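You operate a simulated robot arm through the tools that you are given. There is no shell and no other tool. Be economical: measure what you need, move in short steps, check, and stop when the job is done.

The job below is to be done with a simulated two-armed robot. You get a single attempt, and the scene is never put back.

Task
Pick up the white filter panel that says "medium" from the top of the filter stand with one hand, pass it to the other hand and put it on the top shelf of the grey rack. Push the grille door shut. Put the short glass pipe with yellow ends on the lower shelf of the yellow rack. Put the glass cup on the upper shelf of the yellow rack away on the right half of the bench. Put the green pod on the top shelf of the green rack. Put one of the white caps from the lower shelf of the grey rack on top of the white coupling. Any order will do. Set down upright: white filter panel, short glass pipe with yellow ends, glass cup, white cap.

The check looks at the end state, three seconds after you hand in, the way a careful person would. Anything else that was tipped, shoved, dropped, spilled or broken makes it a failure. A push-on lid holds only when it is set on centred and level and pressed home; a screw cap is set on level and turned clockwise until tight.

Robot
Two 7-joint arms with two-finger parallel grippers on one trunk, on a base that drives. Base frame: it is fixed to the floor where the robot stands at the start and does not move with it; the origin is under the middle of the robot, x ahead of it, y to its left, z up. Readings come in mm, rad, newtons and seconds.
The left shoulder is at the start at [66, 174, 1210], the right one opposite. With the tool pointing down near the work surface each hand reaches from about 100 to 380 mm from the robot's upright axis, wherever it stands, measured 20 degrees to its own side. Places, roughly: glass cup (4x4x6 cm) [-500, 1100, 1100]; green pod (4x4x3 cm) [-1000, 1800, 1100]; grille door [300, -400, 500]; lower shelf of the yellow rack [-500, 1100, 600]; right half of the bench [-3600, 1900, 800]; short glass pipe with yellow ends (20x6x7 cm) [-300, 1000, 1100]; top shelf of the green rack [-2100, 2700, 1500]; top shelf of the grey rack [-1300, 1900, 1500]; white cap (5x5x6 cm) [-1100, 1500, 600]; white coupling (6x6x4 cm) [-1200, 1900, 600]; white filter panel [500, 0, 500]. Payload 3.6 kg a hand.
The tool frame of a hand sits at the grasp point between the pads (the TCP): z along the fingers, y along the line on which they close. The tips reach 30 mm beyond it. Largest opening 110 mm; finger width 20, thickness 10; the body of the gripper, 48 by 112 mm, starts 55 mm behind the TCP.
Orientation is that of the tool frame in the base frame, as a unit quaternion [w, x, y, z]. With the fingers straight down and closing along the base's y, the tool's x points along the base's -x, its y along +y and its z along -z.

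Tools
- The arms move only by the tool move_arm. It takes "left_rows", "right_rows" or both (then of equal length, played together; a hand with none holds still); each is a list that holds one entry, the list of rows, each a list of 6 numbers: the shift along the tool's x, y, z in units of 250 mm (1.0 is 250 mm), then the turn, a rotation vector about the tool's x, y, z in units of 120 degrees (1.0 is 120 degrees). In form: [[[tx, ty, tz, wx, wy, wz], ...]]. A call has 1 to 12 rows; each row is the pose to reach, as a shift and turn from the pose commanded when the call began, along the tool's axes at that moment. "left_hand" and "right_hand" are, for a hand that has rows, the closure, from 0 (fully open) to 1 (shut), set as the call begins (left out, the last holds). A call with a number of a shift or a turn outside -1 to 1 is refused whole. A row lasts 0.2 s, in which the tool goes at most 50 mm and 0.15 rad; a call with a longer step from one row to the next is refused whole, and so is a gripper value outside its range. Where a pose cannot be reached the arm comes as near as it can. A force on the tool above 40 N (or 10 N above the force at the start of the call, whichever is more), or a blocked arm, ends the call early, and 0.2 s more pass. The fingers move at their own pace (about 153 mm/s each) and stop on an object; they squeeze with about 28 N. The grip force told is the motor's: it shows also when the fingers shut on nothing. Time passes only in rows, and 0.2 s behind the last, so rows that repeat a pose let the fingers close. The reply holds the time, the measured pose of the TCP, the force on the tool along the base axes, the opening and the grip force, in the units named above and with some noise, with the torque about the TCP (base axes, N m) and any sound that the robot's microphone picked up.
- Cameras (640 x 400 px; columns grow to the right, rows downward): "scene" is now at [152.3, 9.5, 1375.7]; the picture's right is [0.10, -0.99, -0.00], its down [-0.64, -0.07, -0.76] and it looks along [0.76, 0.08, -0.65] (base axes); focal length 214 px, centre (320, 200). "left" rides on the left gripper at [72, -17, -103] in its tool frame; the picture's right is [0.23, 0.97, 0.00], its down [-0.76, 0.18, -0.62] and it looks along [-0.61, 0.14, 0.78] (tool axes); focal length 222 px, centre (320, 200). "right" rides on the right gripper at [72, 17, -103] in its tool frame; the picture's right is [-0.23, 0.97, 0.00], its down [-0.76, -0.18, -0.62] and it looks along [-0.61, -0.14, 0.78] (tool axes); focal length 222 px, centre (320, 200). There is no depth. A picture from a camera that has moved, and an enlarged one, comes with that camera's place and axes in the base frame and with its lens.
- capture(camera): a new picture of that camera. No time passes.
- move_column(by): slides the trunk up (or, below 0, down) by that many mm; the arms and the scene camera ride with it, the base frame stays. It gives what a move gives, with no picture.
- base_move(legs): drives the robot by 1 to 6 legs, each [ahead, left, turn to the left] in mm, mm and rad, along the robot's own axes; the way and the turn of a leg run together, so that a leg with both is an arc; at most 1500 mm and 3.142 rad a leg. The arms and the cameras ride along, it lands a little off, and it stops where it bumps. It gives what a move gives.
- turn_head(pan, tilt): turns the head with the scene camera to pan (to the left, within 1.501 rad either way) and tilt (down, from -0.506 to 1.204), counted from straight ahead of the robot. It gives what a move gives.
- enlarge(camera, box): a new picture of the part [left, top, right, bottom] of that camera's present view, enlarged. No time passes.
- finish_job(): hands the job in; it is judged then, once.

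Go step by step. Nothing tells you exact positions but the pictures and the camera data: compare them with the known pose of the tool, close in by small moves and look again before you grip or let go. The budget is 186 turns and 174 pictures, counting those below and the enlarged ones. Unless the task says otherwise, let go and move clear before handing in.

The tools are called after "Emit:" by a JSON object that holds its "method" and its "body". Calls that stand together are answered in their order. move_arm: Moves the arms, as the interface text tells. Its arguments: {"type":"object","properties":{"left_rows":{"type":"array","items":{"type":"array","items":{"type":"array","items":{"type":"number"}}}},"left_hand":{"type":"number"},"right_rows":{"type":"array","items":{"type":"array","items":{"type":"array","items":{"type":"number"}}}},"right_hand":{"type":"number"}},"required":[]} The other tools are called the same way: move_column (by) slides the trunk up or down; base_move (legs) drives the base; turn_head (pan, tilt) turns the head that bears the scene camera; capture (camera) takes a picture; enlarge (camera, box) takes an enlarged picture of a part of a camera's view; finish_job () hands the job in.

At the start:

```text
t: 0.0
left_position: [339.7, 79.2, 1297.5]
left_ee_rot: [0.0, 0.0, 1.0, 0.0]
left_contact_force: [0.2, -0.2, 0.1]
left_ft_torque: [-0.01, 0.02, -0.02]
left_grip_width: 110.0
left_finger_force: 0.1
right_position: [297.4, -180.7, 1387.0]
right_ee_rot: [0.001, 0.0, 1.0, 0.001]
right_contact_force: [-0.6, 1.2, -0.3]
right_ft_torque: [-0.01, 0.0, 0.0]
right_grip_width: 109.9
right_finger_force: 0.1
trunk travel left (down, up): [-325.0, 438.0]
robot x, y, heading: [-0.9, -0.3, 0.001]
head pan, tilt: [0.103, 0.703]
```

scene: 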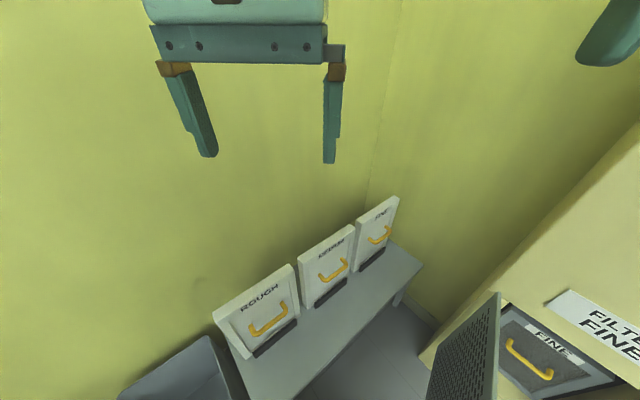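
right: 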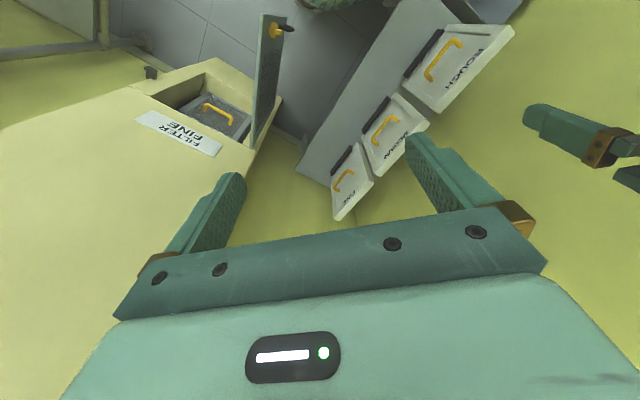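
left: 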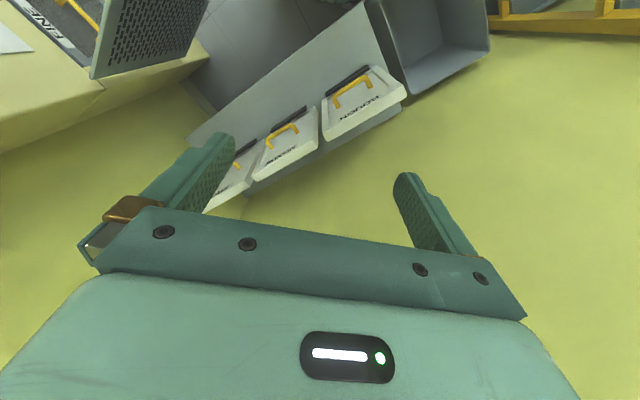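

I see a stand with three white panels (rough, medium, fine) ahead and a box with an open grille door on the right. First I take enlarged views to measure the panels and the door.

Emit:
{"method": "enlarge", "body": {"camera": "scene", "box": [200, 180, 440, 400]}}

Emit:
{"method": "enlarge", "body": {"camera": "left", "box": [180, 40, 420, 220]}}

Emit:
{"method": "turn_head", "body": {"pan": -0.5, "tilt": 0.9}}

Emit:
{"method": "capture", "body": {"camera": "scene"}}

```text
1.82 times, centred on (320, 290) of scene
camera zoom: at [152.3, 9.5, 1375.7], right [0.1, -0.99, 0.0], down [-0.64, -0.07, -0.76], along [0.76, 0.08, -0.65], focal length 390 px, centre (320, 36)
```

zoom: 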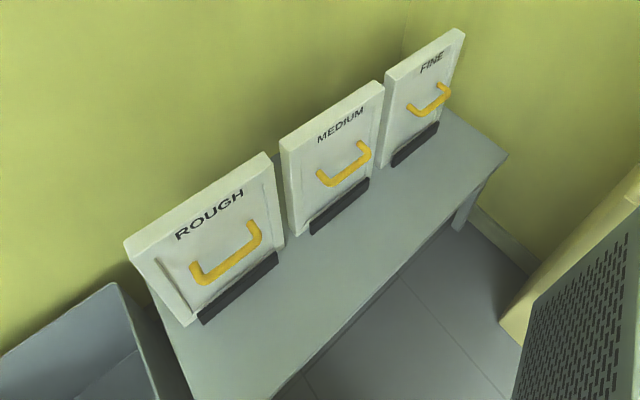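

```text
2.22 times, centred on (300, 130) of left
camera zoom: at [268.3, 64.4, 1400.3], right [-0.23, 0.97, 0.0], down [0.76, 0.18, 0.62], along [0.61, 0.14, -0.78], focal length 494 px, centre (364, 356)
```

zoom: 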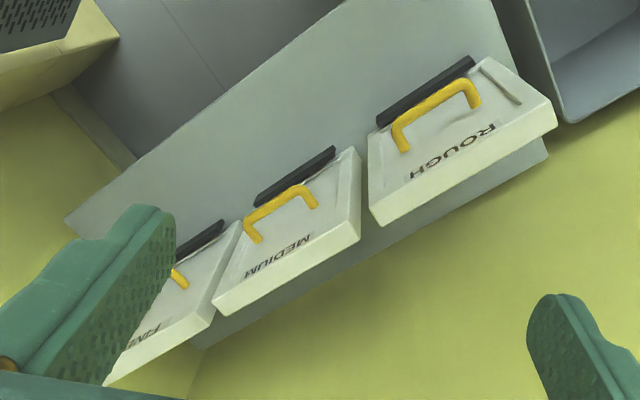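

```text
t: 1.0
left_position: [338.5, 80.2, 1297.7]
left_ee_rot: [-0.001, 0.0, 1.0, 0.0]
left_contact_force: [0.5, -0.4, -0.6]
left_ft_torque: [-0.02, 0.01, -0.01]
left_grip_width: 109.9
left_finger_force: 0.0
right_position: [297.8, -180.8, 1386.4]
right_ee_rot: [0.001, 0.0, 1.0, 0.001]
right_contact_force: [-0.2, -1.0, 0.2]
right_ft_torque: [-0.02, -0.01, 0.01]
right_grip_width: 110.1
right_finger_force: 0.0
trunk travel left (down, up): [-325.0, 438.0]
robot x, y, heading: [0.7, -0.9, -0.001]
head pan, tilt: [-0.499, 0.901]
```

```text
168 pictures are left
camera scene: at [134.2, -35.3, 1359.8], right [-0.48, -0.88, 0.0], down [-0.69, 0.37, -0.62], along [0.55, -0.3, -0.78], focal length 214 px, centre (320, 200)
```

scene: 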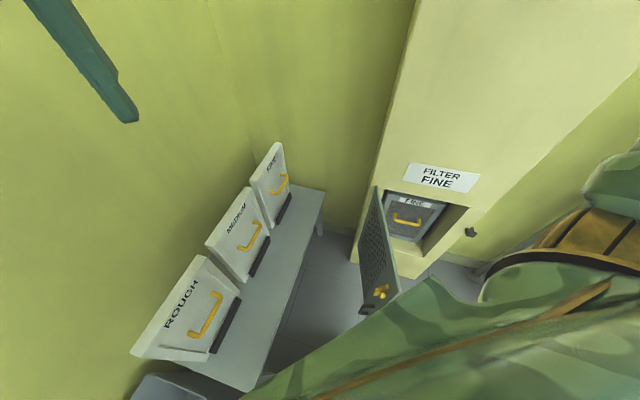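

The "medium" panel is the middle of the three. I need better triangulation and a look at the green object at the right.

Emit:
{"method": "enlarge", "body": {"camera": "right", "box": [200, 0, 540, 230]}}

Emit:
{"method": "turn_head", "body": {"pan": -1.1, "tilt": 0.9}}

Emit:
{"method": "capture", "body": {"camera": "scene"}}

Emit:
{"method": "turn_head", "body": {"pan": 1.3, "tilt": 0.5}}

Emit:
{"method": "capture", "body": {"camera": "scene"}}

```text
1.74 times, centred on (370, 115) of right
camera zoom: at [226.1, -163.7, 1490.6], right [0.23, 0.97, 0.0], down [0.76, -0.18, 0.62], along [0.61, -0.14, -0.78], focal length 386 px, centre (233, 348)
```

zoom: 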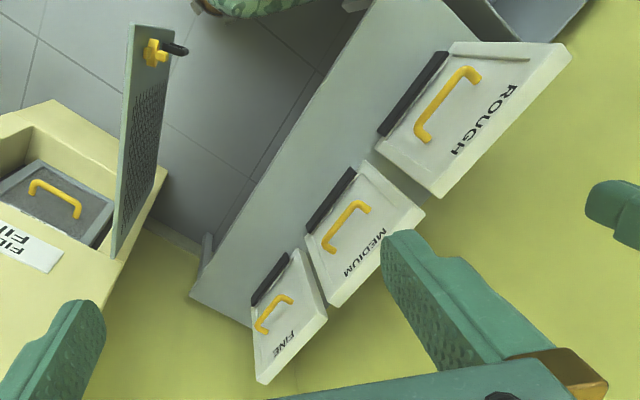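

```text
t: 2.0
left_position: [339.8, 78.7, 1297.1]
left_ee_rot: [-0.001, -0.001, 1.0, 0.0]
left_contact_force: [-0.9, 0.6, -0.1]
left_ft_torque: [0.0, -0.01, 0.0]
left_grip_width: 110.1
left_finger_force: 0.0
right_position: [298.6, -180.4, 1386.5]
right_ee_rot: [0.001, 0.001, 1.0, 0.001]
right_contact_force: [0.6, -0.4, -0.4]
right_ft_torque: [0.03, 0.0, 0.01]
right_grip_width: 109.8
right_finger_force: 0.1
trunk travel left (down, up): [-325.0, 438.0]
robot x, y, heading: [1.6, 2.6, 0.001]
head pan, tilt: [-1.1, 0.901]
```

```text
166 pictures are left
camera scene: at [102.3, -66.5, 1359.8], right [-0.89, -0.45, 0.0], down [-0.36, 0.7, -0.62], along [0.28, -0.55, -0.78], focal length 214 px, centre (320, 200)
```

scene: 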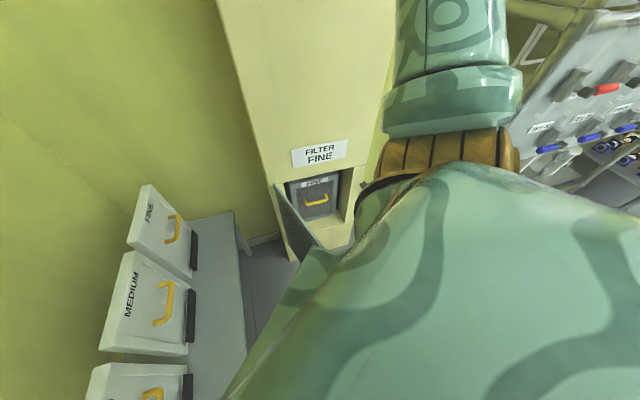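

```text
t: 4.2
left_position: [339.7, 80.3, 1297.0]
left_ee_rot: [0.0, 0.0, 1.0, 0.0]
left_contact_force: [0.0, -0.6, -0.3]
left_ft_torque: [0.01, 0.01, 0.01]
left_grip_width: 110.1
left_finger_force: 0.2
right_position: [297.9, -180.7, 1385.6]
right_ee_rot: [0.0, 0.001, 1.0, 0.002]
right_contact_force: [-0.7, 0.9, -1.3]
right_ft_torque: [-0.02, -0.01, 0.01]
right_grip_width: 109.9
right_finger_force: 0.0
trunk travel left (down, up): [-325.0, 438.0]
robot x, y, heading: [3.2, 2.6, -0.002]
head pan, tilt: [1.3, 0.499]
```

```text
165 pictures are left
camera scene: at [92.3, 88.4, 1393.7], right [0.96, -0.27, 0.0], down [-0.13, -0.46, -0.88], along [0.23, 0.85, -0.48], focal length 214 px, centre (320, 200)
```

scene: 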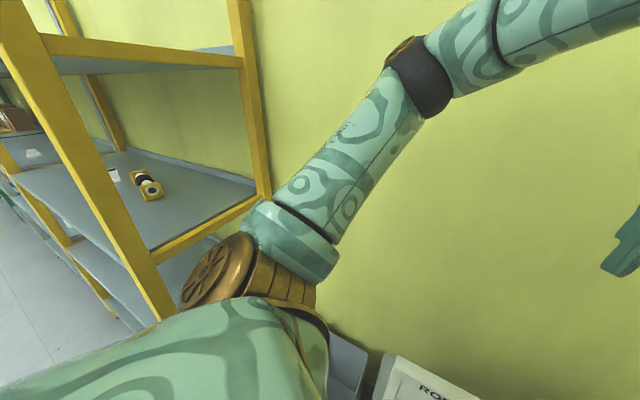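

The medium panel's top edge is around (617, 35, 795), facing (-0.7,-0.7). The grille door's free end is near (210,-300,620) and its hinge near (510,-480), so I'll measure the door next.

Emit:
{"method": "turn_head", "body": {"pan": -0.8, "tilt": 0.8}}

Emit:
{"method": "enlarge", "body": {"camera": "scene", "box": [180, 100, 480, 400]}}

Emit:
{"method": "enlarge", "body": {"camera": "right", "box": [80, 0, 320, 180]}}

```text
t: 6.2
left_position: [339.8, 80.8, 1297.2]
left_ee_rot: [0.001, 0.0, 1.0, 0.0]
left_contact_force: [-0.2, -0.5, 0.6]
left_ft_torque: [0.0, 0.0, -0.01]
left_grip_width: 110.0
left_finger_force: 0.0
right_position: [297.7, -179.7, 1386.7]
right_ee_rot: [0.0, 0.001, 1.0, 0.001]
right_contact_force: [-0.6, 0.1, 0.8]
right_ft_torque: [0.03, 0.04, 0.03]
right_grip_width: 110.0
right_finger_force: 0.1
trunk travel left (down, up): [-325.0, 438.0]
robot x, y, heading: [-0.4, 0.1, -0.005]
head pan, tilt: [-0.799, 0.799]
```

```text
1.33 times, centred on (330, 250) of scene
camera zoom: at [124.2, -57.1, 1367.7], right [-0.72, -0.7, 0.0], down [-0.5, 0.51, -0.7], along [0.49, -0.5, -0.72], focal length 286 px, centre (307, 133)
```

zoom: 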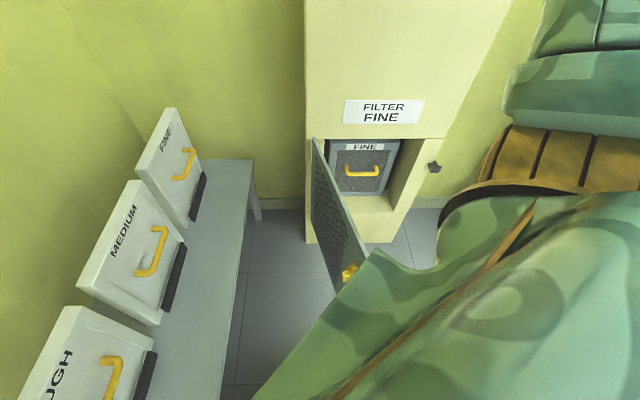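

```text
2.22 times, centred on (200, 90) of right
camera zoom: at [226.0, -163.7, 1490.6], right [0.23, 0.97, 0.0], down [0.76, -0.18, 0.62], along [0.61, -0.14, -0.78], focal length 494 px, centre (587, 444)
```

zoom: 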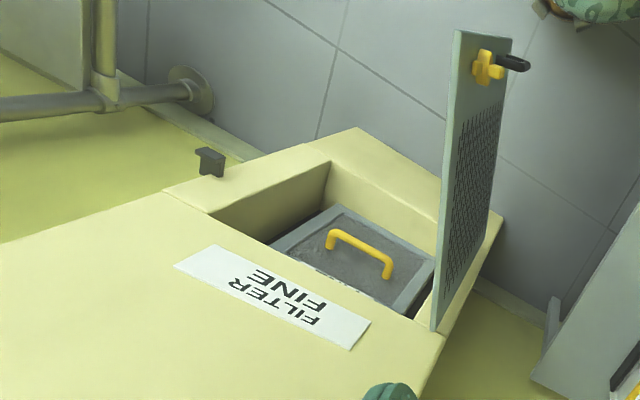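

My plan: turn slightly right, lower the trunk, put the right closed fingers between the stand and the open door, and sweep the door closed.

Emit:
{"method": "base_move", "body": {"legs": [[0, 0, -0.45]]}}

Emit:
{"method": "move_column", "body": {"by": -320}}

Emit:
{"method": "turn_head", "body": {"pan": -0.3, "tilt": 0.9}}

Emit:
{"method": "capture", "body": {"camera": "scene"}}

Emit:
{"method": "capture", "body": {"camera": "right"}}

```text
t: 7.9
left_position: [340.6, -76.2, 1296.9]
left_ee_rot: [0.001, 0.222, 0.975, 0.001]
left_contact_force: [-0.6, -0.3, 0.9]
left_ft_torque: [0.0, 0.0, 0.01]
left_grip_width: 109.9
left_finger_force: 0.1
right_position: [189.3, -293.2, 1386.1]
right_ee_rot: [0.001, 0.223, 0.975, 0.0]
right_contact_force: [-0.4, 0.3, -0.5]
right_ft_torque: [-0.01, 0.04, -0.03]
right_grip_width: 110.1
right_finger_force: 0.1
trunk travel left (down, up): [-325.0, 438.0]
robot x, y, heading: [1.7, 0.7, -0.447]
head pan, tilt: [-0.799, 0.799]
```

```text
t: 10.1
left_position: [350.9, -80.3, 1056.8]
left_ee_rot: [-0.01, 0.217, 0.976, 0.0]
left_contact_force: [10.2, 1.4, -7.3]
left_ft_torque: [-0.22, 0.67, -0.18]
left_grip_width: 110.1
left_finger_force: 0.0
right_position: [198.4, -296.3, 1146.3]
right_ee_rot: [-0.006, 0.225, 0.974, 0.003]
right_contact_force: [0.3, 0.1, -0.6]
right_ft_torque: [0.01, -0.04, -0.02]
right_grip_width: 110.0
right_finger_force: 0.1
trunk travel left (down, up): [-90.0, 673.0]
robot x, y, heading: [-1.6, -1.5, -0.452]
head pan, tilt: [-0.799, 0.799]
stopped: the force on the tool passed its limit at 79 N (the readings are from after the stop); the commanded pose is now the measured one
```

```text
t: 11.0
left_position: [349.8, -78.6, 1057.4]
left_ee_rot: [-0.008, 0.228, 0.974, -0.003]
left_contact_force: [77.0, 109.8, -28.4]
left_ft_torque: [-13.32, 6.52, -11.07]
left_grip_width: 110.2
left_finger_force: 0.0
right_position: [196.6, -296.4, 1148.2]
right_ee_rot: [-0.005, 0.224, 0.975, 0.003]
right_contact_force: [1.0, 0.7, 0.3]
right_ft_torque: [0.01, 0.0, 0.02]
right_grip_width: 109.9
right_finger_force: 0.1
trunk travel left (down, up): [-90.0, 673.0]
robot x, y, heading: [-0.9, 0.4, -0.452]
head pan, tilt: [-0.3, 0.901]
```

```text
162 pictures are left
camera scene: at [206.5, -150.2, 1113.7], right [-0.89, -0.45, 0.0], down [-0.35, 0.7, -0.62], along [0.28, -0.56, -0.78], focal length 214 px, centre (320, 200)
```

scene: 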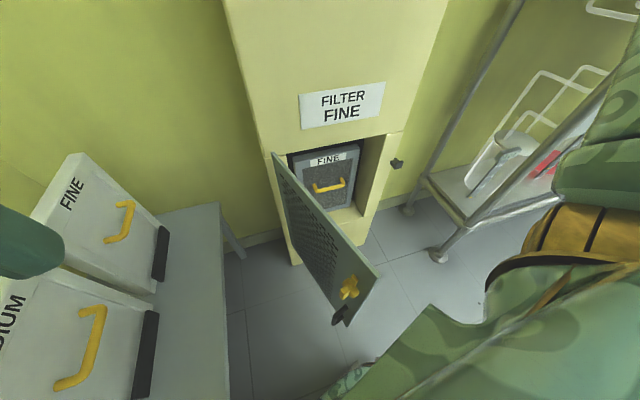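

```text
161 pictures are left
camera right: at [139.8, -248.9, 1253.4], right [0.63, 0.78, 0.0], down [0.61, -0.5, 0.61], along [0.48, -0.39, -0.79], focal length 222 px, centre (320, 200)
```

right: 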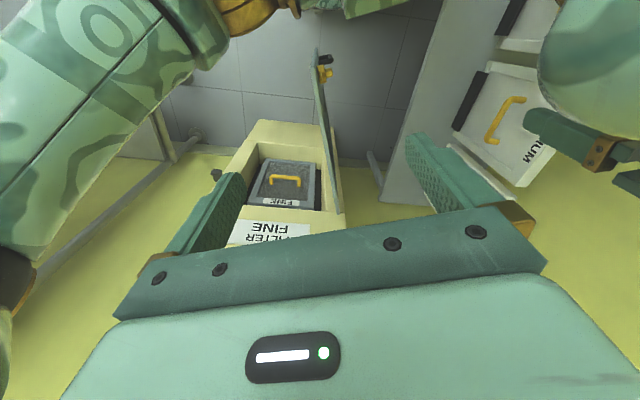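

The left arm is touching something after the column drop. I back the column up a bit and then look at it.

Emit:
{"method": "move_column", "body": {"by": 40}}

Emit:
{"method": "turn_head", "body": {"pan": 1.0, "tilt": 0.9}}

Emit:
{"method": "capture", "body": {"camera": "scene"}}

Emit:
{"method": "capture", "body": {"camera": "left"}}

```text
t: 11.8
left_position: [351.4, -81.6, 1097.6]
left_ee_rot: [-0.01, 0.215, 0.977, 0.0]
left_contact_force: [18.0, 13.1, 7.8]
left_ft_torque: [-1.34, 2.85, -1.54]
left_grip_width: 109.8
left_finger_force: 0.0
right_position: [197.2, -295.2, 1188.0]
right_ee_rot: [-0.005, 0.225, 0.974, 0.002]
right_contact_force: [0.1, 0.2, 1.0]
right_ft_torque: [0.01, 0.01, -0.02]
right_grip_width: 109.9
right_finger_force: 0.1
trunk travel left (down, up): [-130.0, 633.0]
robot x, y, heading: [3.3, 1.5, -0.448]
head pan, tilt: [-0.3, 0.901]
```

```text
t: 13.3
left_position: [348.4, -79.4, 1099.0]
left_ee_rot: [-0.009, 0.218, 0.976, 0.0]
left_contact_force: [-1.0, 0.5, 0.5]
left_ft_torque: [-0.01, 0.01, -0.01]
left_grip_width: 110.0
left_finger_force: 0.0
right_position: [196.0, -294.7, 1188.8]
right_ee_rot: [-0.006, 0.224, 0.975, 0.002]
right_contact_force: [0.5, -0.5, -1.5]
right_ft_torque: [-0.01, 0.0, 0.01]
right_grip_width: 109.9
right_finger_force: 0.1
trunk travel left (down, up): [-130.0, 633.0]
robot x, y, heading: [1.1, 2.4, -0.451]
head pan, tilt: [1.0, 0.901]
```

```text
160 pictures are left
camera scene: at [214.4, -32.6, 1156.4], right [0.52, -0.85, 0.0], down [-0.67, -0.41, -0.62], along [0.53, 0.32, -0.78], focal length 214 px, centre (320, 200)
```

scene: 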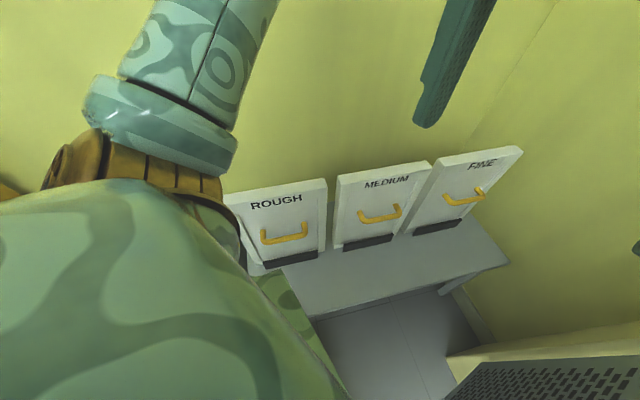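

```text
159 pictures are left
camera left: at [279.8, -62.5, 1202.2], right [0.21, 0.98, 0.0], down [0.78, -0.16, 0.61], along [0.6, -0.13, -0.79], focal length 222 px, centre (320, 200)
```

left: 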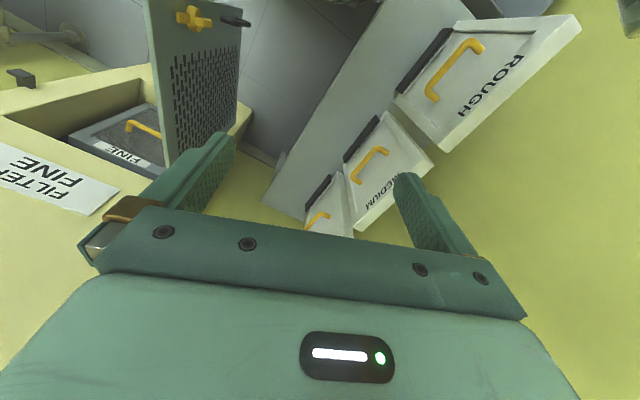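

Emit:
{"method": "enlarge", "body": {"camera": "scene", "box": [200, 130, 540, 330]}}

Emit:
{"method": "enlarge", "body": {"camera": "left", "box": [280, 0, 600, 240]}}

Emit:
{"method": "turn_head", "body": {"pan": 1.45, "tilt": 0.6}}

Emit:
{"method": "capture", "body": {"camera": "scene"}}

```text
1.88 times, centred on (370, 230) of scene
camera zoom: at [214.4, -32.6, 1156.4], right [0.52, -0.85, 0.0], down [-0.67, -0.41, -0.62], along [0.53, 0.32, -0.78], focal length 404 px, centre (226, 144)
```

zoom: 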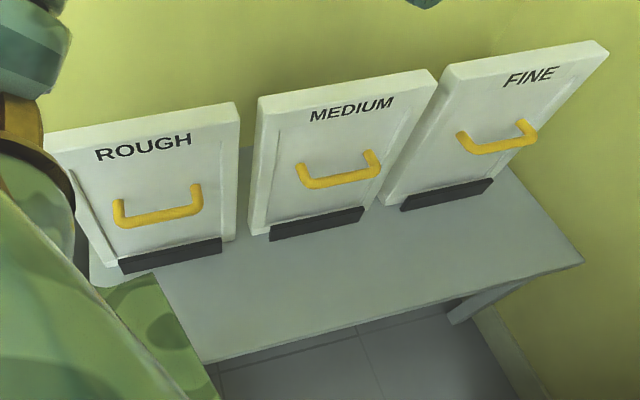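

```text
1.67 times, centred on (440, 120) of left
camera zoom: at [279.8, -62.5, 1202.2], right [0.21, 0.98, 0.0], down [0.78, -0.16, 0.61], along [0.6, -0.13, -0.79], focal length 370 px, centre (120, 333)
```

zoom: 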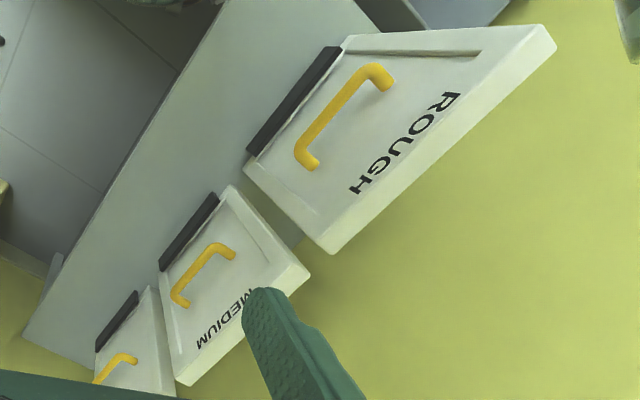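

```text
t: 14.2
left_position: [349.8, -77.4, 1101.3]
left_ee_rot: [-0.013, 0.22, 0.975, -0.007]
left_contact_force: [38.0, 68.2, 82.6]
left_ft_torque: [-6.46, 10.57, -5.6]
left_grip_width: 110.0
left_finger_force: 0.1
right_position: [197.0, -295.4, 1187.4]
right_ee_rot: [-0.006, 0.224, 0.975, 0.002]
right_contact_force: [-0.5, -0.3, 0.1]
right_ft_torque: [0.01, 0.02, 0.01]
right_grip_width: 109.9
right_finger_force: 0.1
trunk travel left (down, up): [-130.0, 633.0]
robot x, y, heading: [4.2, 3.8, -0.45]
head pan, tilt: [1.45, 0.6]
```

```text
156 pictures are left
camera scene: at [212.5, -18.1, 1167.6], right [0.65, -0.76, 0.0], down [-0.52, -0.45, -0.72], along [0.55, 0.47, -0.69], focal length 214 px, centre (320, 200)
```

scene: 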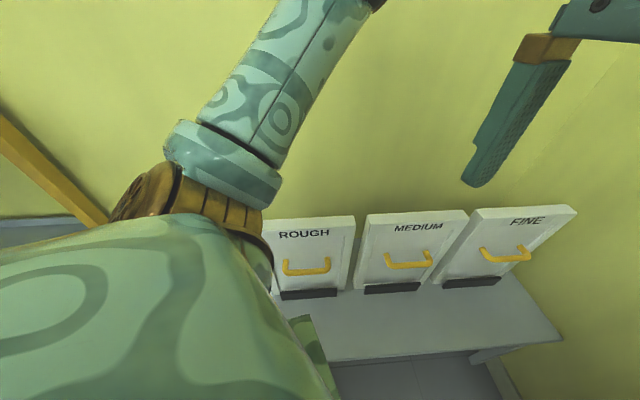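

Nothing in the scene looks disturbed, and the left arm seems to press on something with its elbow or upper arm. I raise the left hand to free it and re-check the force.

Emit:
{"method": "move_arm", "body": {"left_rows": [[[0, 0, -0.15, 0, 0, 0], [0, 0, -0.3, 0, 0, 0], [0, 0, -0.45, 0, 0, 0], [0, 0, -0.6, 0, 0, 0], [0, 0, -0.6, 0, 0, 0]]]}}

Emit:
{"method": "turn_head", "body": {"pan": 0.6, "tilt": 1.1}}

Emit:
{"method": "capture", "body": {"camera": "scene"}}

```text
t: 15.4
left_position: [351.3, -78.9, 1240.1]
left_ee_rot: [-0.009, 0.217, 0.976, -0.001]
left_contact_force: [-0.2, 0.8, -0.9]
left_ft_torque: [-0.01, 0.01, 0.0]
left_grip_width: 109.8
left_finger_force: 0.1
left hand out of reach, approached as far as the arm can: row 4, 5
right_position: [196.1, -294.9, 1189.1]
right_ee_rot: [-0.006, 0.224, 0.975, 0.002]
right_contact_force: [-0.8, -0.2, 0.3]
right_ft_torque: [0.02, 0.0, 0.01]
right_grip_width: 109.9
right_finger_force: 0.1
trunk travel left (down, up): [-130.0, 633.0]
robot x, y, heading: [-0.5, 0.3, -0.446]
head pan, tilt: [1.45, 0.6]
```

```text
t: 16.6
left_position: [350.9, -78.9, 1239.3]
left_ee_rot: [-0.008, 0.218, 0.976, 0.0]
left_contact_force: [0.2, -0.4, 0.6]
left_ft_torque: [0.04, 0.0, 0.02]
left_grip_width: 109.8
left_finger_force: 0.0
right_position: [196.6, -296.1, 1189.2]
right_ee_rot: [-0.006, 0.224, 0.974, 0.002]
right_contact_force: [0.5, 0.7, 0.3]
right_ft_torque: [-0.01, 0.03, 0.02]
right_grip_width: 110.0
right_finger_force: 0.1
trunk travel left (down, up): [-130.0, 633.0]
robot x, y, heading: [-0.5, 1.5, -0.453]
head pan, tilt: [0.6, 1.1]
```

```text
155 pictures are left
camera scene: at [212.5, -62.5, 1142.6], right [0.15, -0.99, 0.0], down [-0.88, -0.13, -0.45], along [0.45, 0.07, -0.89], focal length 214 px, centre (320, 200)
```

scene: 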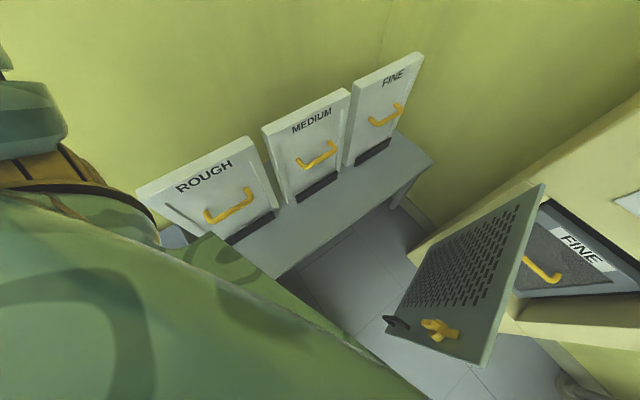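

Forces are clear now. I step the base 40 mm ahead, then bring the closed right hand down between the stand and the door, about 60 mm off the door's front face.

Emit:
{"method": "base_move", "body": {"legs": [[40, 0, 0]]}}

Emit:
{"method": "move_arm", "body": {"right_rows": [[[-0.09, 0.09, 0, 0, 0, 0], [-0.18, 0.184, 0.1, 0, 0, 0], [-0.18, 0.184, 0.28, 0, 0, 0], [-0.18, 0.184, 0.46, 0, 0, 0], [-0.18, 0.184, 0.64, 0, 0, 0], [-0.18, 0.184, 0.82, 0, 0, 0], [-0.18, 0.184, 1.0, 0, 0, 0]]], "right_hand": 1.0}}

Emit:
{"method": "turn_head", "body": {"pan": -0.3, "tilt": 0.9}}

Emit:
{"method": "capture", "body": {"camera": "scene"}}

Emit:
{"method": "capture", "body": {"camera": "right"}}

```text
t: 17.4
left_position: [387.4, -102.1, 1239.3]
left_ee_rot: [-0.009, 0.22, 0.976, -0.001]
left_contact_force: [0.9, 0.0, -0.1]
left_ft_torque: [0.01, 0.03, -0.01]
left_grip_width: 109.9
left_finger_force: 0.1
right_position: [231.4, -315.8, 1187.0]
right_ee_rot: [-0.007, 0.226, 0.974, 0.003]
right_contact_force: [-0.1, -0.5, 0.6]
right_ft_torque: [-0.01, 0.04, -0.01]
right_grip_width: 110.0
right_finger_force: 0.1
trunk travel left (down, up): [-130.0, 633.0]
robot x, y, heading: [37.0, -17.6, -0.458]
head pan, tilt: [0.6, 1.1]
```

```text
t: 19.0
left_position: [387.1, -100.7, 1239.5]
left_ee_rot: [-0.009, 0.221, 0.975, 0.0]
left_contact_force: [0.6, 0.1, 0.6]
left_ft_torque: [0.02, 0.03, -0.01]
left_grip_width: 109.8
left_finger_force: 0.1
right_position: [289.6, -292.4, 938.4]
right_ee_rot: [-0.006, 0.225, 0.974, 0.002]
right_contact_force: [-0.2, 0.3, 0.3]
right_ft_torque: [-0.02, 0.01, 0.0]
right_grip_width: 0.0
right_finger_force: 28.2
trunk travel left (down, up): [-130.0, 633.0]
robot x, y, heading: [32.7, -19.0, -0.459]
head pan, tilt: [0.6, 1.1]
```

```text
t: 20.2
left_position: [386.1, -102.1, 1238.0]
left_ee_rot: [-0.009, 0.219, 0.976, 0.0]
left_contact_force: [-0.5, 1.4, -0.6]
left_ft_torque: [0.01, -0.01, -0.01]
left_grip_width: 110.1
left_finger_force: 0.0
right_position: [289.5, -291.8, 939.2]
right_ee_rot: [-0.006, 0.225, 0.974, 0.003]
right_contact_force: [1.7, -0.3, 0.3]
right_ft_torque: [0.01, -0.04, 0.03]
right_grip_width: 0.0
right_finger_force: 28.4
trunk travel left (down, up): [-130.0, 633.0]
robot x, y, heading: [36.8, -21.4, -0.458]
head pan, tilt: [-0.3, 0.901]
```

```text
154 pictures are left
camera scene: at [240.6, -144.0, 1156.3], right [-0.68, -0.73, 0.0], down [-0.57, 0.54, -0.62], along [0.45, -0.42, -0.78], focal length 214 px, centre (320, 200)
```

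scene: 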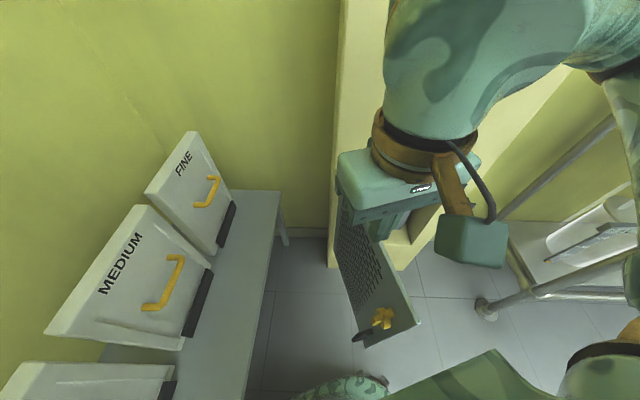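

```text
153 pictures are left
camera right: at [233.9, -245.1, 1044.0], right [0.63, 0.77, 0.0], down [0.61, -0.5, 0.61], along [0.47, -0.39, -0.79], focal length 222 px, centre (320, 200)
```

right: 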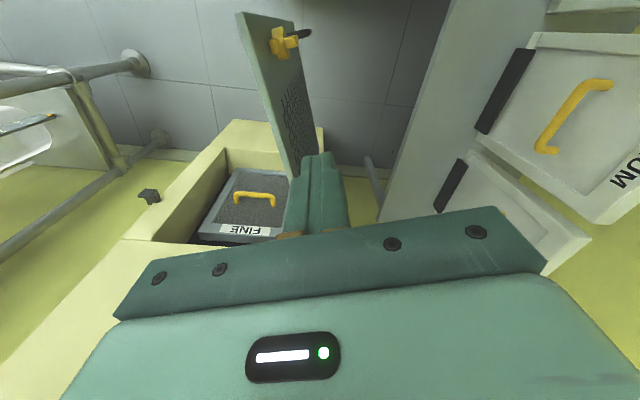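

The fingers are about 60 mm to the stand side of the door, clear of lever and door. I go down to finger height.

Emit:
{"method": "move_arm", "body": {"right_rows": [[[0, 0, 0.15, 0, 0, 0], [0, 0, 0.3, 0, 0, 0], [0, 0, 0.45, 0, 0, 0], [0, 0, 0.6, 0, 0, 0], [0, 0, 0.75, 0, 0, 0], [0, 0, 0.9, 0, 0, 0], [0, 0, 0.98, 0, 0, 0]]]}}

Emit:
{"method": "capture", "body": {"camera": "scene"}}

Emit:
{"method": "capture", "body": {"camera": "right"}}

```text
t: 21.7
left_position: [385.9, -101.1, 1240.2]
left_ee_rot: [-0.008, 0.22, 0.975, 0.0]
left_contact_force: [-0.8, -0.2, 0.2]
left_ft_torque: [0.02, 0.01, 0.03]
left_grip_width: 109.8
left_finger_force: 0.0
right_position: [283.8, -289.9, 715.4]
right_ee_rot: [-0.002, 0.227, 0.974, 0.002]
right_contact_force: [-4.9, 3.0, 15.1]
right_ft_torque: [-1.04, -0.28, -0.31]
right_grip_width: 0.3
right_finger_force: 28.3
right hand out of reach, approached as far as the arm can: row 2, 3, 4
trunk travel left (down, up): [-130.0, 633.0]
robot x, y, heading: [39.7, -14.0, -0.455]
head pan, tilt: [-0.3, 0.901]
stopped in row 7 (right hand): the force on the tool passed its limit at 87 N (the readings are from after the stop); the commanded pose is now the measured one
```

```text
152 pictures are left
camera scene: at [239.8, -143.4, 1156.8], right [-0.68, -0.73, 0.0], down [-0.57, 0.54, -0.62], along [0.45, -0.43, -0.78], focal length 214 px, centre (320, 200)
```

scene: 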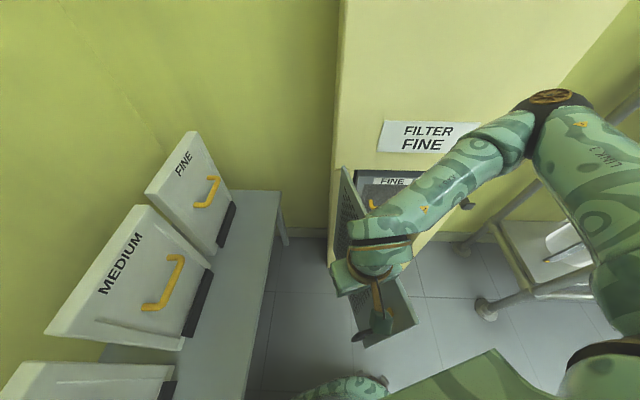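

```text
151 pictures are left
camera right: at [228.8, -243.7, 820.1], right [0.63, 0.77, 0.0], down [0.61, -0.5, 0.62], along [0.48, -0.39, -0.79], focal length 222 px, centre (320, 200)
```

right: 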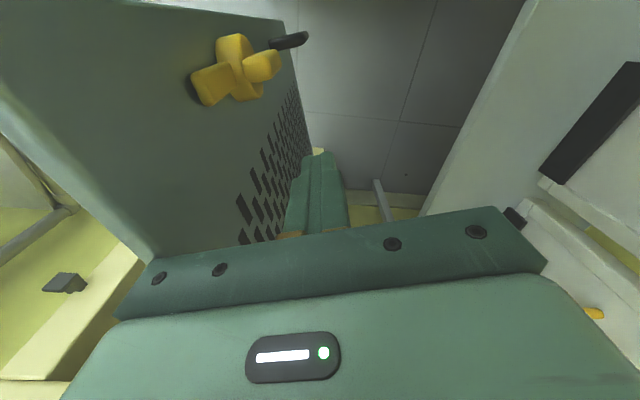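

The gripper body touched the top of the door, so the door top is near 770. I raise 18 mm and drive the base sideways so the fingers swing the door.

Emit:
{"method": "move_arm", "body": {"right_rows": [[[0, 0, -0.07, 0, 0, 0], [0, 0, -0.07, 0, 0, 0]]]}}

Emit:
{"method": "base_move", "body": {"legs": [[17, -158, 0]]}}

Emit:
{"method": "capture", "body": {"camera": "scene"}}

Emit:
{"method": "capture", "body": {"camera": "right"}}

```text
t: 22.3
left_position: [387.4, -102.0, 1238.0]
left_ee_rot: [-0.009, 0.22, 0.976, 0.0]
left_contact_force: [-0.9, 0.1, -0.4]
left_ft_torque: [0.0, 0.0, -0.02]
left_grip_width: 110.0
left_finger_force: 0.1
right_position: [286.6, -291.6, 730.6]
right_ee_rot: [-0.002, 0.226, 0.974, 0.003]
right_contact_force: [0.0, 0.3, 1.0]
right_ft_torque: [0.01, 0.02, 0.03]
right_grip_width: 0.0
right_finger_force: 27.8
trunk travel left (down, up): [-130.0, 633.0]
robot x, y, heading: [39.3, -21.2, -0.453]
head pan, tilt: [-0.3, 0.901]
```

```text
t: 23.7
left_position: [332.7, -251.7, 1238.6]
left_ee_rot: [-0.009, 0.22, 0.975, 0.0]
left_contact_force: [-0.2, 0.1, -0.3]
left_ft_torque: [0.03, 0.01, -0.02]
left_grip_width: 110.0
left_finger_force: 0.1
right_position: [232.1, -442.5, 731.5]
right_ee_rot: [-0.002, 0.227, 0.974, 0.003]
right_contact_force: [0.0, -1.1, -0.8]
right_ft_torque: [0.06, -0.03, 0.02]
right_grip_width: 0.1
right_finger_force: 28.8
trunk travel left (down, up): [-130.0, 633.0]
robot x, y, heading: [-20.2, -170.2, -0.454]
head pan, tilt: [-0.3, 0.901]
```

```text
150 pictures are left
camera scene: at [186.2, -294.9, 1156.3], right [-0.68, -0.73, 0.0], down [-0.57, 0.54, -0.62], along [0.45, -0.42, -0.78], focal length 214 px, centre (320, 200)
```

scene: 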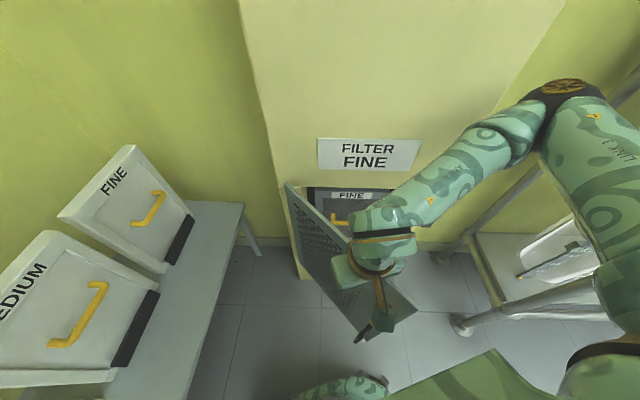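

```text
149 pictures are left
camera right: at [176.0, -395.7, 835.5], right [0.63, 0.77, 0.0], down [0.61, -0.5, 0.62], along [0.48, -0.39, -0.79], focal length 222 px, centre (320, 200)
```

right: 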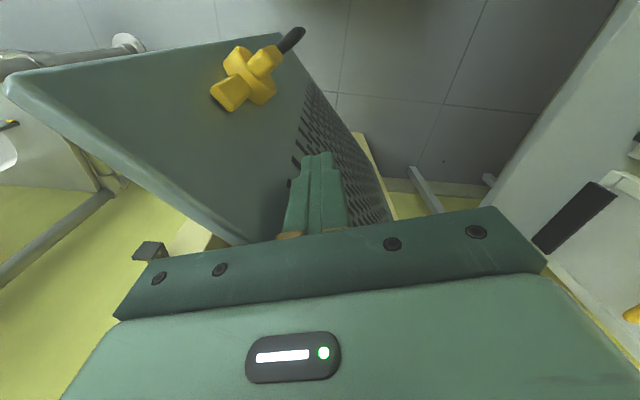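

The door is following well; I continue the arc.

Emit:
{"method": "base_move", "body": {"legs": [[44, -91, 0], [77, -75, 0]]}}

Emit:
{"method": "capture", "body": {"camera": "scene"}}

Emit:
{"method": "capture", "body": {"camera": "right"}}

```text
t: 25.7
left_position: [337.1, -457.4, 1245.0]
left_ee_rot: [0.0, 0.25, 0.968, -0.003]
left_contact_force: [-0.8, -0.5, 1.1]
left_ft_torque: [-0.03, -0.07, 0.0]
left_grip_width: 109.7
left_finger_force: 0.0
right_position: [217.4, -641.5, 734.8]
right_ee_rot: [-0.01, 0.238, 0.971, 0.005]
right_contact_force: [0.4, -0.4, -0.2]
right_ft_torque: [0.04, 0.0, -0.01]
right_grip_width: 0.2
right_finger_force: 27.6
trunk travel left (down, up): [-130.0, 633.0]
robot x, y, heading: [3.7, -365.6, -0.509]
head pan, tilt: [-0.3, 0.901]
stopped in leg 2: the robot was blocked; the commanded pose is now the measured one
```

```text
148 pictures are left
camera scene: at [189.1, -492.7, 1160.7], right [-0.72, -0.69, 0.0], down [-0.53, 0.56, -0.63], along [0.44, -0.46, -0.77], focal length 214 px, centre (320, 200)
```

scene: 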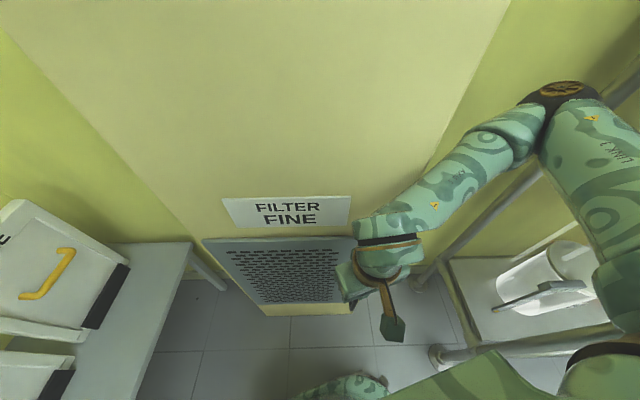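

```text
147 pictures are left
camera right: at [164.0, -593.5, 841.2], right [0.65, 0.76, 0.0], down [0.6, -0.52, 0.61], along [0.46, -0.39, -0.8], focal length 222 px, centre (320, 200)
```

right: 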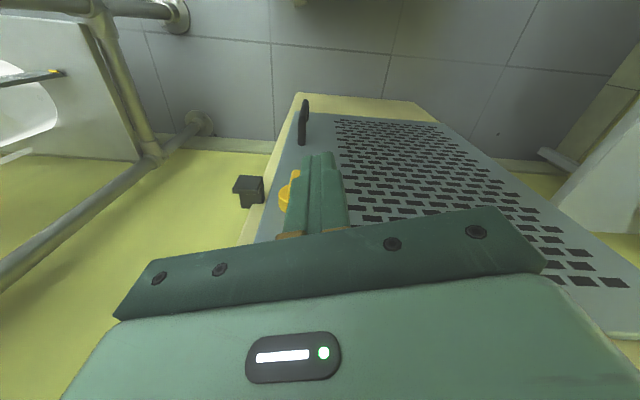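

The door is now against or nearly against the cabinet. I back away a little and look to see whether it is fully shut.

Emit:
{"method": "base_move", "body": {"legs": [[-150, 60, 0]]}}

Emit:
{"method": "turn_head", "body": {"pan": -0.4, "tilt": 0.8}}

Emit:
{"method": "enlarge", "body": {"camera": "scene", "box": [160, 150, 480, 370]}}

Emit:
{"method": "capture", "body": {"camera": "right"}}

```text
t: 27.1
left_position: [254.4, -338.5, 1239.6]
left_ee_rot: [-0.008, 0.246, 0.969, -0.001]
left_contact_force: [-0.7, 0.3, 0.2]
left_ft_torque: [-0.05, 0.0, -0.02]
left_grip_width: 110.1
left_finger_force: 0.0
right_position: [129.5, -519.8, 729.0]
right_ee_rot: [-0.019, 0.237, 0.971, 0.004]
right_contact_force: [0.0, 0.7, -0.2]
right_ft_torque: [-0.02, -0.02, 0.02]
right_grip_width: 0.1
right_finger_force: 28.0
trunk travel left (down, up): [-130.0, 633.0]
robot x, y, heading: [-94.9, -237.2, -0.503]
head pan, tilt: [-0.3, 0.901]
```

```text
t: 27.8
left_position: [254.4, -338.4, 1238.7]
left_ee_rot: [-0.008, 0.246, 0.969, -0.002]
left_contact_force: [-0.1, -1.0, -0.4]
left_ft_torque: [-0.02, 0.01, -0.01]
left_grip_width: 109.9
left_finger_force: 0.1
right_position: [130.4, -518.6, 727.9]
right_ee_rot: [-0.02, 0.236, 0.971, 0.005]
right_contact_force: [0.2, 0.5, 0.0]
right_ft_torque: [-0.01, 0.03, -0.01]
right_grip_width: 0.0
right_finger_force: 28.3
trunk travel left (down, up): [-130.0, 633.0]
robot x, y, heading: [-91.3, -239.5, -0.5]
head pan, tilt: [-0.4, 0.799]
```

```text
1.82 times, centred on (320, 260) of scene
camera zoom: at [103.5, -383.7, 1164.2], right [-0.79, -0.62, 0.0], down [-0.44, 0.56, -0.7], along [0.43, -0.55, -0.72], focal length 390 px, centre (320, 91)
```

zoom: 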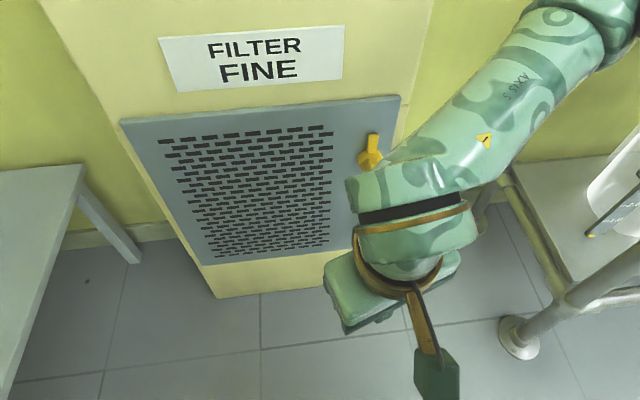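

```text
145 pictures are left
camera right: at [77.7, -473.1, 835.2], right [0.65, 0.76, -0.01], down [0.62, -0.52, 0.59], along [0.44, -0.39, -0.81], focal length 222 px, centre (320, 200)
```

right: 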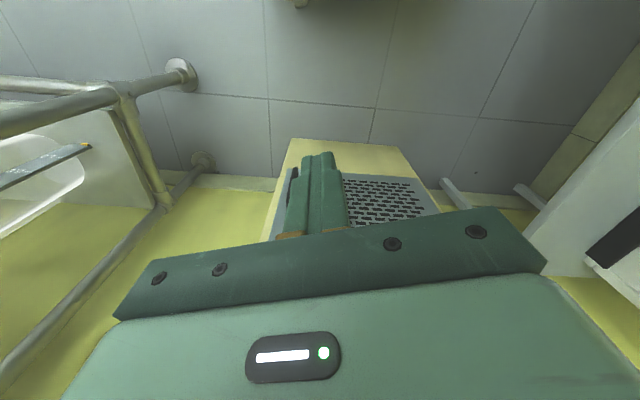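

The door looks parallel to the cabinet face. To be sure, I press the fingers directly on its plate, clear of the knob.

Emit:
{"method": "base_move", "body": {"legs": [[165, 0, 0]]}}

Emit:
{"method": "move_arm", "body": {"right_rows": [[[-0.07, 0, 0, 0, 0, 0], [-0.14, 0, 0, 0, 0, 0], [-0.2, 0, 0, 0, 0, 0], [-0.25, 0, 0, 0, 0, 0], [-0.3, 0, 0, 0, 0, 0], [-0.35, 0, 0, 0, 0, 0]]]}}

Emit:
{"method": "capture", "body": {"camera": "right"}}

Emit:
{"method": "enlarge", "body": {"camera": "scene", "box": [160, 150, 480, 370]}}

```text
t: 29.2
left_position: [365.9, -431.7, 1242.2]
left_ee_rot: [-0.006, 0.276, 0.961, -0.004]
left_contact_force: [0.4, -0.2, -1.4]
left_ft_torque: [0.01, 0.1, -0.03]
left_grip_width: 110.0
left_finger_force: 0.0
right_position: [232.0, -605.9, 733.5]
right_ee_rot: [-0.015, 0.266, 0.964, 0.003]
right_contact_force: [-0.6, 0.3, 1.0]
right_ft_torque: [0.01, -0.06, 0.0]
right_grip_width: 0.0
right_finger_force: 28.4
trunk travel left (down, up): [-130.0, 633.0]
robot x, y, heading: [30.2, -319.8, -0.57]
head pan, tilt: [-0.4, 0.799]
```

```text
t: 30.8
left_position: [342.1, -443.9, 1242.8]
left_ee_rot: [-0.007, 0.306, 0.952, -0.008]
left_contact_force: [0.7, -0.3, 0.4]
left_ft_torque: [-0.05, 0.05, -0.01]
left_grip_width: 110.0
left_finger_force: 0.1
right_position: [254.8, -659.6, 730.4]
right_ee_rot: [-0.021, 0.288, 0.957, 0.004]
right_contact_force: [0.3, -0.5, -0.2]
right_ft_torque: [0.07, 0.06, 0.05]
right_grip_width: 0.0
right_finger_force: 27.8
trunk travel left (down, up): [-130.0, 633.0]
robot x, y, heading: [7.1, -314.8, -0.634]
head pan, tilt: [-0.4, 0.799]
stopped in row 6 (right hand): the arm was blocked; the commanded pose is now the measured one
```

```text
144 pictures are left
camera right: at [208.9, -605.9, 838.1], right [0.73, 0.69, -0.02], down [0.56, -0.58, 0.59], along [0.39, -0.44, -0.81], focal length 222 px, centre (320, 200)
```

right: 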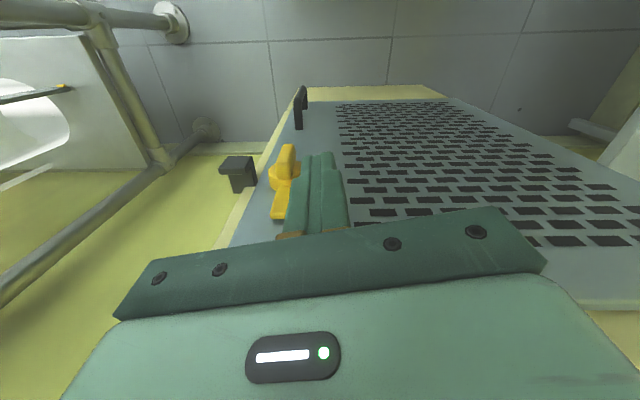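

```text
1.82 times, centred on (320, 260) of scene
camera zoom: at [170.3, -471.8, 1169.5], right [-0.86, -0.51, 0.0], down [-0.36, 0.61, -0.71], along [0.36, -0.61, -0.71], focal length 390 px, centre (320, 91)
```

zoom: 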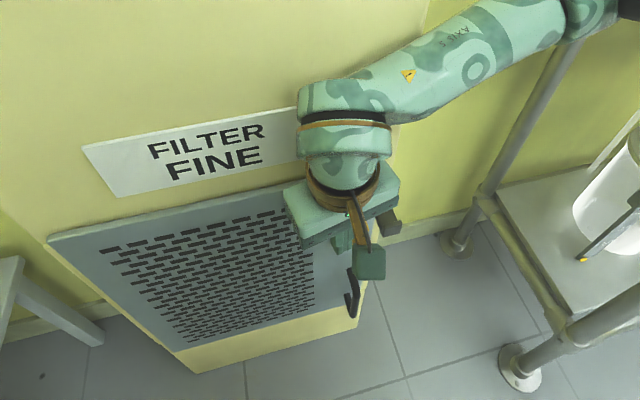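

The push was blocked solidly, so the door is against its stop. I back away, raise the right hand and look down at my base and the stand.

Emit:
{"method": "base_move", "body": {"legs": [[-180, 120, 0]]}}

Emit:
{"method": "move_arm", "body": {"right_rows": [[[0.1, 0, -0.15, 0, 0, 0], [0.15, 0, -0.3, 0, 0, 0], [0.15, 0, -0.48, 0, 0, 0], [0.15, 0, -0.66, 0, 0, 0], [0.15, 0, -0.84, 0, 0, 0], [0.15, 0, -1, 0, 0, 0]]], "right_hand": 0}}

Emit:
{"method": "turn_head", "body": {"pan": 0.0, "tilt": 1.2}}

Emit:
{"method": "capture", "body": {"camera": "scene"}}

Emit:
{"method": "turn_head", "body": {"pan": -1.3, "tilt": 0.4}}

Emit:
{"method": "capture", "body": {"camera": "scene"}}

```text
t: 32.5
left_position: [285.0, -246.8, 1236.5]
left_ee_rot: [-0.012, 0.298, 0.955, -0.004]
left_contact_force: [-0.3, 0.0, 0.4]
left_ft_torque: [-0.03, -0.02, -0.01]
left_grip_width: 110.0
left_finger_force: 0.1
right_position: [200.2, -457.1, 720.2]
right_ee_rot: [-0.031, 0.279, 0.96, 0.008]
right_contact_force: [0.3, 0.3, -0.4]
right_ft_torque: [0.0, -0.02, 0.0]
right_grip_width: 0.0
right_finger_force: 28.1
trunk travel left (down, up): [-130.0, 633.0]
robot x, y, heading: [-64.1, -112.5, -0.617]
head pan, tilt: [-0.4, 0.799]
```

```text
t: 33.9
left_position: [285.2, -247.5, 1236.7]
left_ee_rot: [-0.012, 0.297, 0.955, -0.002]
left_contact_force: [0.9, -0.6, 0.2]
left_ft_torque: [0.01, 0.0, 0.02]
left_grip_width: 109.7
left_finger_force: 0.1
right_position: [180.4, -445.1, 971.5]
right_ee_rot: [-0.033, 0.28, 0.959, 0.007]
right_contact_force: [-0.6, 0.1, -0.7]
right_ft_torque: [0.0, 0.0, 0.01]
right_grip_width: 110.2
right_finger_force: 0.1
trunk travel left (down, up): [-130.0, 633.0]
robot x, y, heading: [-60.3, -115.0, -0.617]
head pan, tilt: [-0.4, 0.799]
```

```text
t: 34.7
left_position: [285.2, -247.1, 1235.3]
left_ee_rot: [-0.011, 0.298, 0.954, -0.003]
left_contact_force: [0.0, -1.0, 0.7]
left_ft_torque: [0.01, -0.01, 0.03]
left_grip_width: 109.7
left_finger_force: 0.1
right_position: [180.8, -445.8, 970.7]
right_ee_rot: [-0.032, 0.28, 0.959, 0.007]
right_contact_force: [0.7, 0.7, 0.5]
right_ft_torque: [0.01, -0.01, -0.01]
right_grip_width: 110.0
right_finger_force: 0.0
trunk travel left (down, up): [-130.0, 633.0]
robot x, y, heading: [-61.3, -115.4, -0.61]
head pan, tilt: [0.0, 1.201]
```

```text
142 pictures are left
camera scene: at [122.4, -240.8, 1136.6], right [-0.58, -0.82, 0.0], down [-0.76, 0.54, -0.36], along [0.3, -0.21, -0.93], focal length 214 px, centre (320, 200)
```

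scene: 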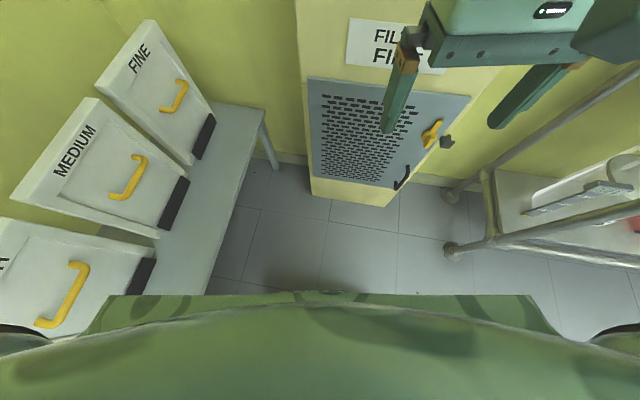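

```text
t: 36.2
left_position: [285.5, -247.8, 1236.4]
left_ee_rot: [-0.012, 0.298, 0.954, -0.003]
left_contact_force: [0.5, 0.4, 0.9]
left_ft_torque: [-0.01, -0.03, -0.03]
left_grip_width: 110.0
left_finger_force: 0.0
right_position: [182.2, -445.8, 971.1]
right_ee_rot: [-0.031, 0.28, 0.96, 0.006]
right_contact_force: [-0.6, 0.2, -0.5]
right_ft_torque: [0.01, 0.02, 0.02]
right_grip_width: 110.2
right_finger_force: 0.0
trunk travel left (down, up): [-130.0, 633.0]
robot x, y, heading: [-59.8, -111.5, -0.611]
head pan, tilt: [-1.3, 0.4]
```

```text
141 pictures are left
camera scene: at [45.7, -295.9, 1199.3], right [-0.94, 0.33, 0.0], down [0.13, 0.37, -0.92], along [-0.31, -0.87, -0.39], focal length 214 px, centre (320, 200)
```

scene: 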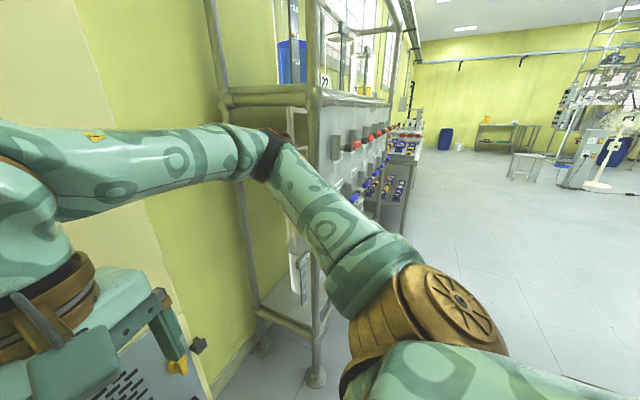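

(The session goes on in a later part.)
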